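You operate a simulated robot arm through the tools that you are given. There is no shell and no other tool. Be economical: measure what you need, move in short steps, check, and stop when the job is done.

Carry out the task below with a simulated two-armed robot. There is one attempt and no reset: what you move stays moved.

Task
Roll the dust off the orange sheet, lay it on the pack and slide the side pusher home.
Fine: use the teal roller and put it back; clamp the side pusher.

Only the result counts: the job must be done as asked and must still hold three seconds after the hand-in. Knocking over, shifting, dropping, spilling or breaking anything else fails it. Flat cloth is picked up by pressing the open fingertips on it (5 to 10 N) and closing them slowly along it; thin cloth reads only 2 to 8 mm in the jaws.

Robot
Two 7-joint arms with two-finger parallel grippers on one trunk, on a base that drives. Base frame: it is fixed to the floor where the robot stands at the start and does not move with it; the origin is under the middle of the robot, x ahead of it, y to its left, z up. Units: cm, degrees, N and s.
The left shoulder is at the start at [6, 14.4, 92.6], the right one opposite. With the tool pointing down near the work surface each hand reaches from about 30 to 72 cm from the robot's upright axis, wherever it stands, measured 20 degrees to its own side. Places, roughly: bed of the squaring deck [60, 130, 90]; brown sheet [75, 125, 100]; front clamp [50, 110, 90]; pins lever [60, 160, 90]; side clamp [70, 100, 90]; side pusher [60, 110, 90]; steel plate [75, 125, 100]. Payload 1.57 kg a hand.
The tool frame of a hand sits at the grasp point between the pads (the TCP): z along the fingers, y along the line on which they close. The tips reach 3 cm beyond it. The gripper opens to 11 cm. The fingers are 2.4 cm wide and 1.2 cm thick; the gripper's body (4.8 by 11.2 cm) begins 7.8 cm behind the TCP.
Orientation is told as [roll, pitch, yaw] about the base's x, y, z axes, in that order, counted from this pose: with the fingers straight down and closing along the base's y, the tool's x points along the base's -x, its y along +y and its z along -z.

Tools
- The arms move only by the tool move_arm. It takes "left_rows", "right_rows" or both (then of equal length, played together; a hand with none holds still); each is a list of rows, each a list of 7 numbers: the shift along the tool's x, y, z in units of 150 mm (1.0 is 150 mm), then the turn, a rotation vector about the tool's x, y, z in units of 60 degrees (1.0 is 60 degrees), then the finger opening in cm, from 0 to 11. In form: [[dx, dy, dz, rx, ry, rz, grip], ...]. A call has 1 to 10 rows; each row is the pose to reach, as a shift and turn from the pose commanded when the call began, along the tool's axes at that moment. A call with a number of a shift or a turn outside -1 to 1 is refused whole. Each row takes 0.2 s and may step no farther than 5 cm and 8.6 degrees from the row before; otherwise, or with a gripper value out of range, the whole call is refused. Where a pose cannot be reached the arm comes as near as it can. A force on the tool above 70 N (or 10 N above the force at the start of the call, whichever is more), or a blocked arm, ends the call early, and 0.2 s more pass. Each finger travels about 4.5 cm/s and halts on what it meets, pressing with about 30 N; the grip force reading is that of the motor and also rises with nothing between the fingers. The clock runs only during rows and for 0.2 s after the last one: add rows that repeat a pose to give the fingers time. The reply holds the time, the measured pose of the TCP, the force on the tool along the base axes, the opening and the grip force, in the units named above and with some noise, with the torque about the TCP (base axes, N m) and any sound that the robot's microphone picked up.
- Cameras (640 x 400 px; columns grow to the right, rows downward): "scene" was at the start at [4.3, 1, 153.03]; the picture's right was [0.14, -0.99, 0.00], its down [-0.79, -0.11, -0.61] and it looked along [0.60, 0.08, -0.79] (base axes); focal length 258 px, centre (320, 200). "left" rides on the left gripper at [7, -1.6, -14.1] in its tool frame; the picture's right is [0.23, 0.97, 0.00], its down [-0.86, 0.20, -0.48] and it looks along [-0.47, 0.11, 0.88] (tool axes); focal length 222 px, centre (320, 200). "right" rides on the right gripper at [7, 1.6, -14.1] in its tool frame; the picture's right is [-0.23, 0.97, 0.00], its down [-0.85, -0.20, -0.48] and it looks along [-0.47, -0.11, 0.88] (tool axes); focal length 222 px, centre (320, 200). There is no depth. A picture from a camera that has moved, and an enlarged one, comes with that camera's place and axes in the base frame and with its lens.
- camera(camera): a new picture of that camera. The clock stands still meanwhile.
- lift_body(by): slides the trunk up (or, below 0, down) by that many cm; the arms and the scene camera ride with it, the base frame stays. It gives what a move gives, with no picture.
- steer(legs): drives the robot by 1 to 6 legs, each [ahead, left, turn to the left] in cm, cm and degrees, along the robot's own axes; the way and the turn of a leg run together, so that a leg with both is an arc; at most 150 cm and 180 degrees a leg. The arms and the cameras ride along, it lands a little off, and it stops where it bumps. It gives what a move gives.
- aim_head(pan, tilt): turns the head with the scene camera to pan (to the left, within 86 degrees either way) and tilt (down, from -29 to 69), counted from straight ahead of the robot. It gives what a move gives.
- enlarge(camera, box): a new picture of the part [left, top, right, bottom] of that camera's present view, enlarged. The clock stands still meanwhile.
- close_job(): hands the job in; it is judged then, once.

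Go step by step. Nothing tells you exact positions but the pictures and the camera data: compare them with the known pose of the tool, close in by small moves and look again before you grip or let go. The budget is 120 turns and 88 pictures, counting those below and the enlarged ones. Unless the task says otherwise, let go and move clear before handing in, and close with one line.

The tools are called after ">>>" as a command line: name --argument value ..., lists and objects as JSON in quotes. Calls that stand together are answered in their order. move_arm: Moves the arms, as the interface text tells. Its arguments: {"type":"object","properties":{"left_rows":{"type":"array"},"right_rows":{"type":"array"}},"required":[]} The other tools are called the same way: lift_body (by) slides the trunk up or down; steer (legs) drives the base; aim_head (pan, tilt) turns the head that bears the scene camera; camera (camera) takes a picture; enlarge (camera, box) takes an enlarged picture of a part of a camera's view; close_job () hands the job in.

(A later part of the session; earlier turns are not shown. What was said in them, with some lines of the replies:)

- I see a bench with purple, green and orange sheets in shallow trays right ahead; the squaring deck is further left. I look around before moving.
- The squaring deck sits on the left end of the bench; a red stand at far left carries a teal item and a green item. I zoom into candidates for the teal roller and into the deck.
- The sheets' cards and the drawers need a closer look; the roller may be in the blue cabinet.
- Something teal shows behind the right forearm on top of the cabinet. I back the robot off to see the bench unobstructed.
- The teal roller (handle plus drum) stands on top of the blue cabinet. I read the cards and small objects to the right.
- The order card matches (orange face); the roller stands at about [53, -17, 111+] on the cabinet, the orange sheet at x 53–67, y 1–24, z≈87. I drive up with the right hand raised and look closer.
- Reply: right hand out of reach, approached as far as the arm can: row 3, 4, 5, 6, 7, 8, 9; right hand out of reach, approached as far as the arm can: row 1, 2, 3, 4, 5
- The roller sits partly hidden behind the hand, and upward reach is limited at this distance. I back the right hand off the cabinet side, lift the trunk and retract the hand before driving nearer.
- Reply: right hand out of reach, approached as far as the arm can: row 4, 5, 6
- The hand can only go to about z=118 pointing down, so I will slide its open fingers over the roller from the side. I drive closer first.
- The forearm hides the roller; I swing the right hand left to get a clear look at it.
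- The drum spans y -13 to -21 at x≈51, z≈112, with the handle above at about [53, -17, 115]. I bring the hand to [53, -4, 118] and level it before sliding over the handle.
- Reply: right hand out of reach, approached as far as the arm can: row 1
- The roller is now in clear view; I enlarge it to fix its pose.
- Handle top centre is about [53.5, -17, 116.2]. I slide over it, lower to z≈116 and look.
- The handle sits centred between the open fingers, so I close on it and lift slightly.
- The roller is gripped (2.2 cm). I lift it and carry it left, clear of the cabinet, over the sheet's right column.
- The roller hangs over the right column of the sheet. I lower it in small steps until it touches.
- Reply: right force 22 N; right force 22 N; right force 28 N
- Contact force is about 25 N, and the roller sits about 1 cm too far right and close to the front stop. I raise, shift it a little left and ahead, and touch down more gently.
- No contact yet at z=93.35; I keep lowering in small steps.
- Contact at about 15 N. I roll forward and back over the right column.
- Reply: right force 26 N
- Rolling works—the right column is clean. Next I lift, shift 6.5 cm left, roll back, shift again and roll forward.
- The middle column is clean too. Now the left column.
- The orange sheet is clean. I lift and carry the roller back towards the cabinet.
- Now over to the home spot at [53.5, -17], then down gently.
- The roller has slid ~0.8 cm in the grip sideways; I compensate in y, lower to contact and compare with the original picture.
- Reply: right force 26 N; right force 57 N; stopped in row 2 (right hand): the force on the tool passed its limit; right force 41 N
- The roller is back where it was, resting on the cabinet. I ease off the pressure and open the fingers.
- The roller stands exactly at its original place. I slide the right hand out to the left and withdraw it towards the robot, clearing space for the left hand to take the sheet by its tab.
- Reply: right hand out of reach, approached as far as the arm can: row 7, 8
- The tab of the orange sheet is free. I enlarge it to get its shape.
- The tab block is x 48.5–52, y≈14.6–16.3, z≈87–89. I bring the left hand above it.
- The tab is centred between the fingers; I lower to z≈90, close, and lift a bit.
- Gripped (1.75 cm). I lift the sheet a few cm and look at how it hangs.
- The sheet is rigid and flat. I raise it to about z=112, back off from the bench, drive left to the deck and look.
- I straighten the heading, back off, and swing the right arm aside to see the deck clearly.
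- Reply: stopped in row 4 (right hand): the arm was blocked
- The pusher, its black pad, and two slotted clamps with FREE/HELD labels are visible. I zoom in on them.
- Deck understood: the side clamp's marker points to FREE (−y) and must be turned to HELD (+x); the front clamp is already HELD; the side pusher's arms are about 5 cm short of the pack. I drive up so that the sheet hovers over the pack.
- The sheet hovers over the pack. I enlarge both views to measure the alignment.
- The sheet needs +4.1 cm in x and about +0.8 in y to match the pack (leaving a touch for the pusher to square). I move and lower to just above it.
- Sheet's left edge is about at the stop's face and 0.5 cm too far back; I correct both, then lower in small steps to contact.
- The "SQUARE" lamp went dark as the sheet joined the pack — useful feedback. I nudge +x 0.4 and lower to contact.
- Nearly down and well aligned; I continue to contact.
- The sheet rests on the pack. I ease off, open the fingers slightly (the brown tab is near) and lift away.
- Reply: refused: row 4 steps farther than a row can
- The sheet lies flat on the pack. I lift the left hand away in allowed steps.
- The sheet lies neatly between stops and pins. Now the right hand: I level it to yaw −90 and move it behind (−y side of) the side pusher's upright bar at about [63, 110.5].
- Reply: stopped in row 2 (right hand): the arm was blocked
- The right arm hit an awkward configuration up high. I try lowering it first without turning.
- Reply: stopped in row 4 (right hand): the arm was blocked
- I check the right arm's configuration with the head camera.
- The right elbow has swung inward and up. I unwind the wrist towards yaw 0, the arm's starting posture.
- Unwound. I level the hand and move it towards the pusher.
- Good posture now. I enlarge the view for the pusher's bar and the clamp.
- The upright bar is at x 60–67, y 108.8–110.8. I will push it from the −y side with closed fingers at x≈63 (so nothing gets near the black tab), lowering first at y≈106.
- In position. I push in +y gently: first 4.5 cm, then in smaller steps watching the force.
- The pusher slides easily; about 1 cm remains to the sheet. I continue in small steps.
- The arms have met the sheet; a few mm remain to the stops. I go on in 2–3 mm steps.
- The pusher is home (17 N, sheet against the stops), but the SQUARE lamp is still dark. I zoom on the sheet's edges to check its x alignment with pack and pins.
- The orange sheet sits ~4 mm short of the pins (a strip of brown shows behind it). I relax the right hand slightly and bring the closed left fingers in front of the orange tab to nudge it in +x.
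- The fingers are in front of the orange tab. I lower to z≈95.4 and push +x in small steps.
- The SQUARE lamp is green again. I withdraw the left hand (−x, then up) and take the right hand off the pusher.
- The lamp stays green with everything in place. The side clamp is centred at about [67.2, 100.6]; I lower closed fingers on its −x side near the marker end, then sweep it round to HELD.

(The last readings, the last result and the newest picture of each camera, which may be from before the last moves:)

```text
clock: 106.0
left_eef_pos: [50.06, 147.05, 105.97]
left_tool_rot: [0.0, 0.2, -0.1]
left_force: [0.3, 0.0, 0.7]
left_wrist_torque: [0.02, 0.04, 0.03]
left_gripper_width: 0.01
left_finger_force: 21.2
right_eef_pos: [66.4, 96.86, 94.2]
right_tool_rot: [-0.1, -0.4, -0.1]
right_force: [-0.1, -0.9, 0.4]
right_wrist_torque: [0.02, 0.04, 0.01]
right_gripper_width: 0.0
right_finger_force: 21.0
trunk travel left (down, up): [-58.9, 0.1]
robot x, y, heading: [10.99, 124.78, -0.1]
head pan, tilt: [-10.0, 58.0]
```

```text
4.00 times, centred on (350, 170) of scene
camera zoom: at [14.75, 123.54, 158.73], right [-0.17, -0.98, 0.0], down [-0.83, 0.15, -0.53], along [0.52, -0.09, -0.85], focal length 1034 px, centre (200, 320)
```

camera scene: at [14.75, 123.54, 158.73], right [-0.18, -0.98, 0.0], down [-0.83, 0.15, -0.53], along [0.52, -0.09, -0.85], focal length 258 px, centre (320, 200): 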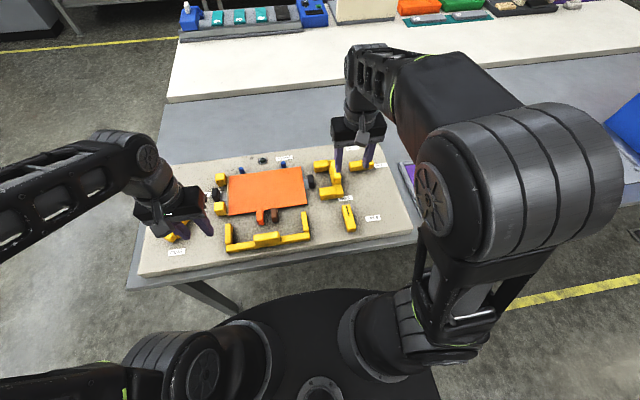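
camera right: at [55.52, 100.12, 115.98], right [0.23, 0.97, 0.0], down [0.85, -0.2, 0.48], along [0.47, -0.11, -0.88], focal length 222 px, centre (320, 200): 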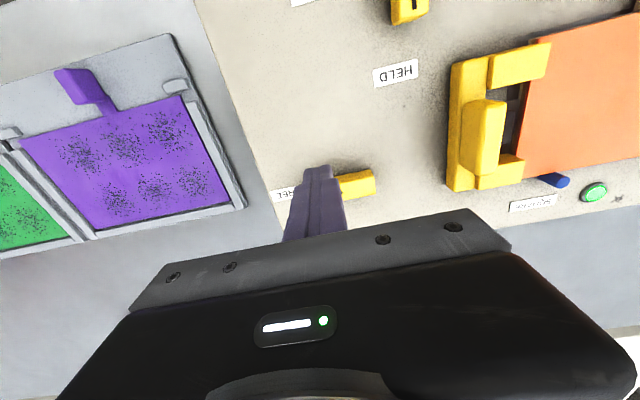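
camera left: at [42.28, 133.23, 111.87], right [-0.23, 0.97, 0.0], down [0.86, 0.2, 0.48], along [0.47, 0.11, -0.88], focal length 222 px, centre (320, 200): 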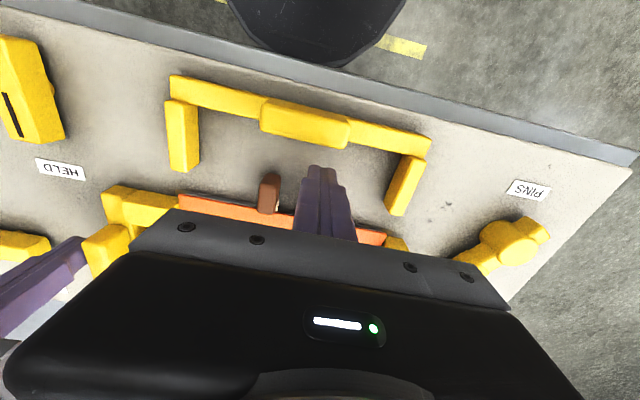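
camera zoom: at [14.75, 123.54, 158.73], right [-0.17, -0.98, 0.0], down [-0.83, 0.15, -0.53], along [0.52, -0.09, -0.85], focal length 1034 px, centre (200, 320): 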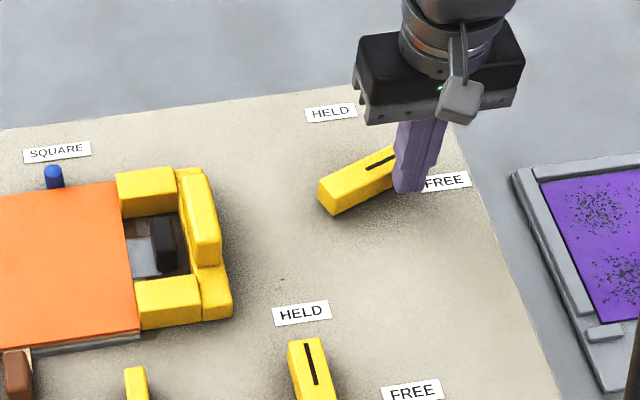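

The clamp turns as expected. I continue the arc up to HELD.

>>> move_arm --right_rows '[[-0.035, 0, 0, 0, 0, 0, 0], [-0.07, 0, 0, 0, 0, 0, 0], [-0.105, 0.007, 0, 0, 0, 0, 0], [-0.137, 0.015, 0, 0, 0, 0, 0], [-0.167, 0.03, 0, 0, 0, 0, 0], [-0.197, 0.047, 0, 0, 0, 0, 0], [-0.225, 0.07, 0, 0, 0, 0, 0]]'

>>> enlarge --camera "scene" --box '[290, 120, 410, 220]'

```text
clock: 107.6
left_eef_pos: [50.08, 147.15, 106.0]
left_tool_rot: [0.0, 0.1, -0.1]
left_force: [-0.7, 0.0, 0.0]
left_wrist_torque: [0.03, -0.04, 0.0]
left_gripper_width: 0.0
left_finger_force: 21.3
right_eef_pos: [69.91, 97.92, 93.99]
right_tool_rot: [-0.2, -0.2, -0.1]
right_force: [0.2, -0.4, -0.7]
right_wrist_torque: [-0.05, -0.01, 0.01]
right_gripper_width: 0.0
right_finger_force: 21.5
trunk travel left (down, up): [-58.9, 0.1]
robot x, y, heading: [11.1, 124.7, -0.4]
head pan, tilt: [-10.0, 58.0]
```

```text
4.00 times, centred on (350, 170) of scene
camera zoom: at [14.77, 123.56, 158.73], right [-0.17, -0.98, 0.0], down [-0.84, 0.15, -0.53], along [0.52, -0.09, -0.85], focal length 1034 px, centre (200, 320)
```

zoom: 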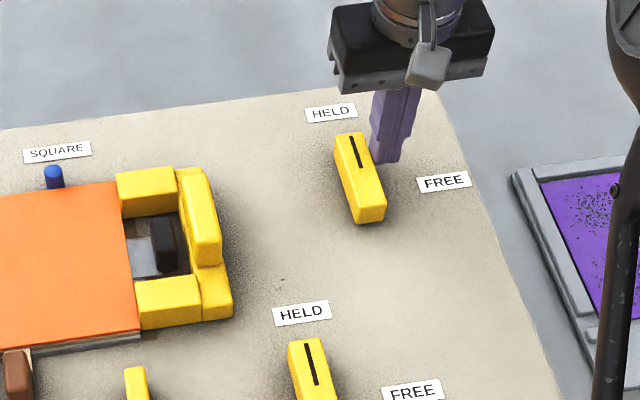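

Nearly at HELD; I push a last few mm and watch the force.

>>> move_arm --right_rows '[[-0.012, 0.012, 0, 0, 0, 0, 0], [-0.012, 0.02, 0, 0, 0, 0, 0]]'

>>> enlarge --camera "scene" --box '[320, 130, 400, 190]'

```text
clock: 108.2
left_eef_pos: [50.09, 146.99, 105.88]
left_tool_rot: [0.1, 0.1, -0.2]
left_force: [-1.1, 1.1, -0.9]
left_wrist_torque: [-0.04, 0.03, 0.02]
left_gripper_width: 0.01
left_finger_force: 20.9
right_eef_pos: [70.06, 98.01, 94.0]
right_tool_rot: [-0.1, -0.2, 0.0]
right_force: [0.6, -3.7, -0.1]
right_wrist_torque: [-0.1, 0.02, 0.03]
right_gripper_width: 0.01
right_finger_force: 21.7
trunk travel left (down, up): [-58.9, 0.1]
robot x, y, heading: [10.99, 125.25, 0.2]
head pan, tilt: [-10.0, 58.0]
```

```text
6.67 times, centred on (360, 160) of scene
camera zoom: at [14.76, 123.48, 158.73], right [-0.18, -0.98, 0.0], down [-0.83, 0.15, -0.53], along [0.52, -0.09, -0.85], focal length 1723 px, centre (53, 467)
```

zoom: 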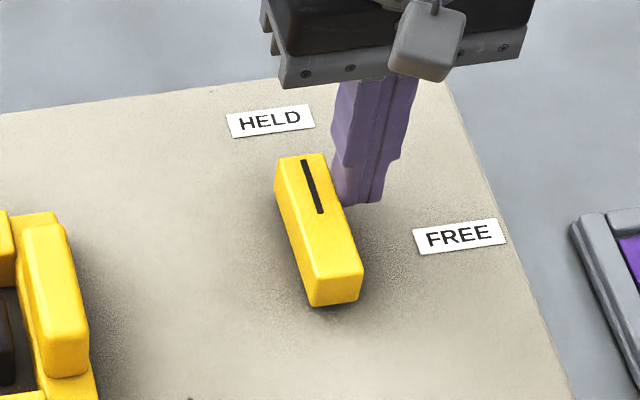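

Force builds against a stop; one more small push to confirm it is fully at HELD.

>>> move_arm --right_rows '[[0, 0.015, 0, 0, 0, 0, 0], [0, 0.025, 0, 0, 0, 0, 0]]'

```text
clock: 108.8
left_eef_pos: [50.07, 146.87, 106.0]
left_tool_rot: [0.1, 0.0, -0.1]
left_force: [-0.3, 0.6, 0.2]
left_wrist_torque: [0.01, 0.04, -0.02]
left_gripper_width: 0.01
left_finger_force: 21.8
right_eef_pos: [70.04, 98.14, 94.1]
right_tool_rot: [-0.3, -0.2, -0.2]
right_force: [1.2, -17.2, 2.0]
right_wrist_torque: [-0.31, 0.0, 0.18]
right_gripper_width: 0.0
right_finger_force: 20.9
trunk travel left (down, up): [-58.9, 0.1]
robot x, y, heading: [10.64, 124.91, -0.4]
head pan, tilt: [-10.0, 58.0]
```

The clamp is hard against its HELD stop. I back off, raise both hands and take a final look.

>>> move_arm --right_rows '[[0, -0.06, 0, 0, 0, 0, 0], [0, -0.15, 0, 0, 0, 0, 0], [0, -0.15, -0.25, 0, 0, 0, 0], [0, -0.15, -0.5, 0, 0, 0, 0], [0.2, -0.15, -0.7, 0, 0, 0, 0], [0.45, -0.15, -0.7, 0, 0, 0, 0], [0.7, -0.15, -0.7, 0, 0, 0, 0]]'

>>> camera --camera "scene"

>>> enlarge --camera "scene" --box '[200, 120, 410, 250]'

```text
clock: 110.4
left_eef_pos: [50.02, 147.04, 105.96]
left_tool_rot: [0.0, 0.0, -0.1]
left_force: [-0.2, -0.3, 0.6]
left_wrist_torque: [0.04, -0.03, 0.0]
left_gripper_width: 0.0
left_finger_force: 21.2
right_eef_pos: [59.65, 96.56, 104.66]
right_tool_rot: [-0.3, -0.4, -0.2]
right_force: [-0.1, 0.2, -0.9]
right_wrist_torque: [0.0, -0.05, -0.02]
right_gripper_width: 0.01
right_finger_force: 21.0
trunk travel left (down, up): [-58.9, 0.1]
robot x, y, heading: [11.24, 124.66, -0.2]
head pan, tilt: [-10.0, 58.0]
```

```text
6 pictures are left
camera scene: at [14.6, 123.54, 158.74], right [-0.17, -0.98, 0.0], down [-0.83, 0.15, -0.53], along [0.52, -0.09, -0.85], focal length 258 px, centre (320, 200)
```

scene: 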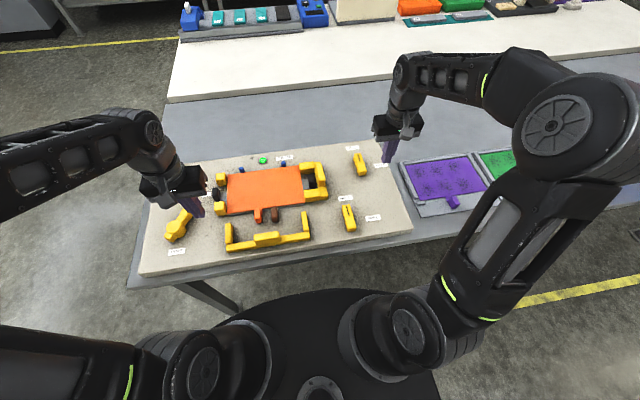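

```text
3.05 times, centred on (305, 185) of scene
camera zoom: at [14.6, 123.54, 158.74], right [-0.17, -0.98, 0.0], down [-0.83, 0.15, -0.53], along [0.52, -0.09, -0.85], focal length 788 px, centre (366, 246)
```

zoom: 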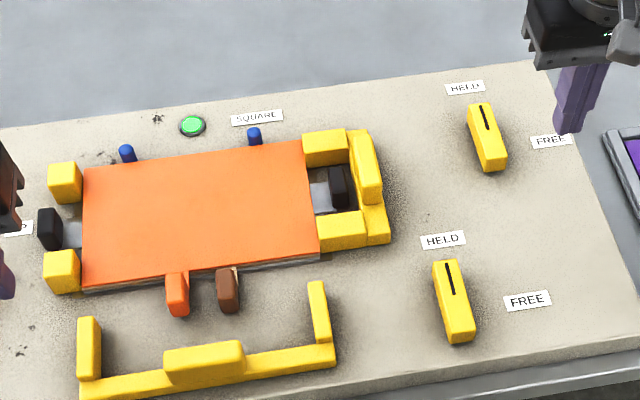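

The lamp is green, the orange sheet is squared on the pack, the pusher is home and clamped at HELD, and both hands are clear. I hand the job in.

>>> close_job

```text
The job is handed in.
```

The orange sheet is rolled clean and laid square on the pack. The side pusher is home and clamped at HELD, and the teal roller is back in its place on the cabinet.
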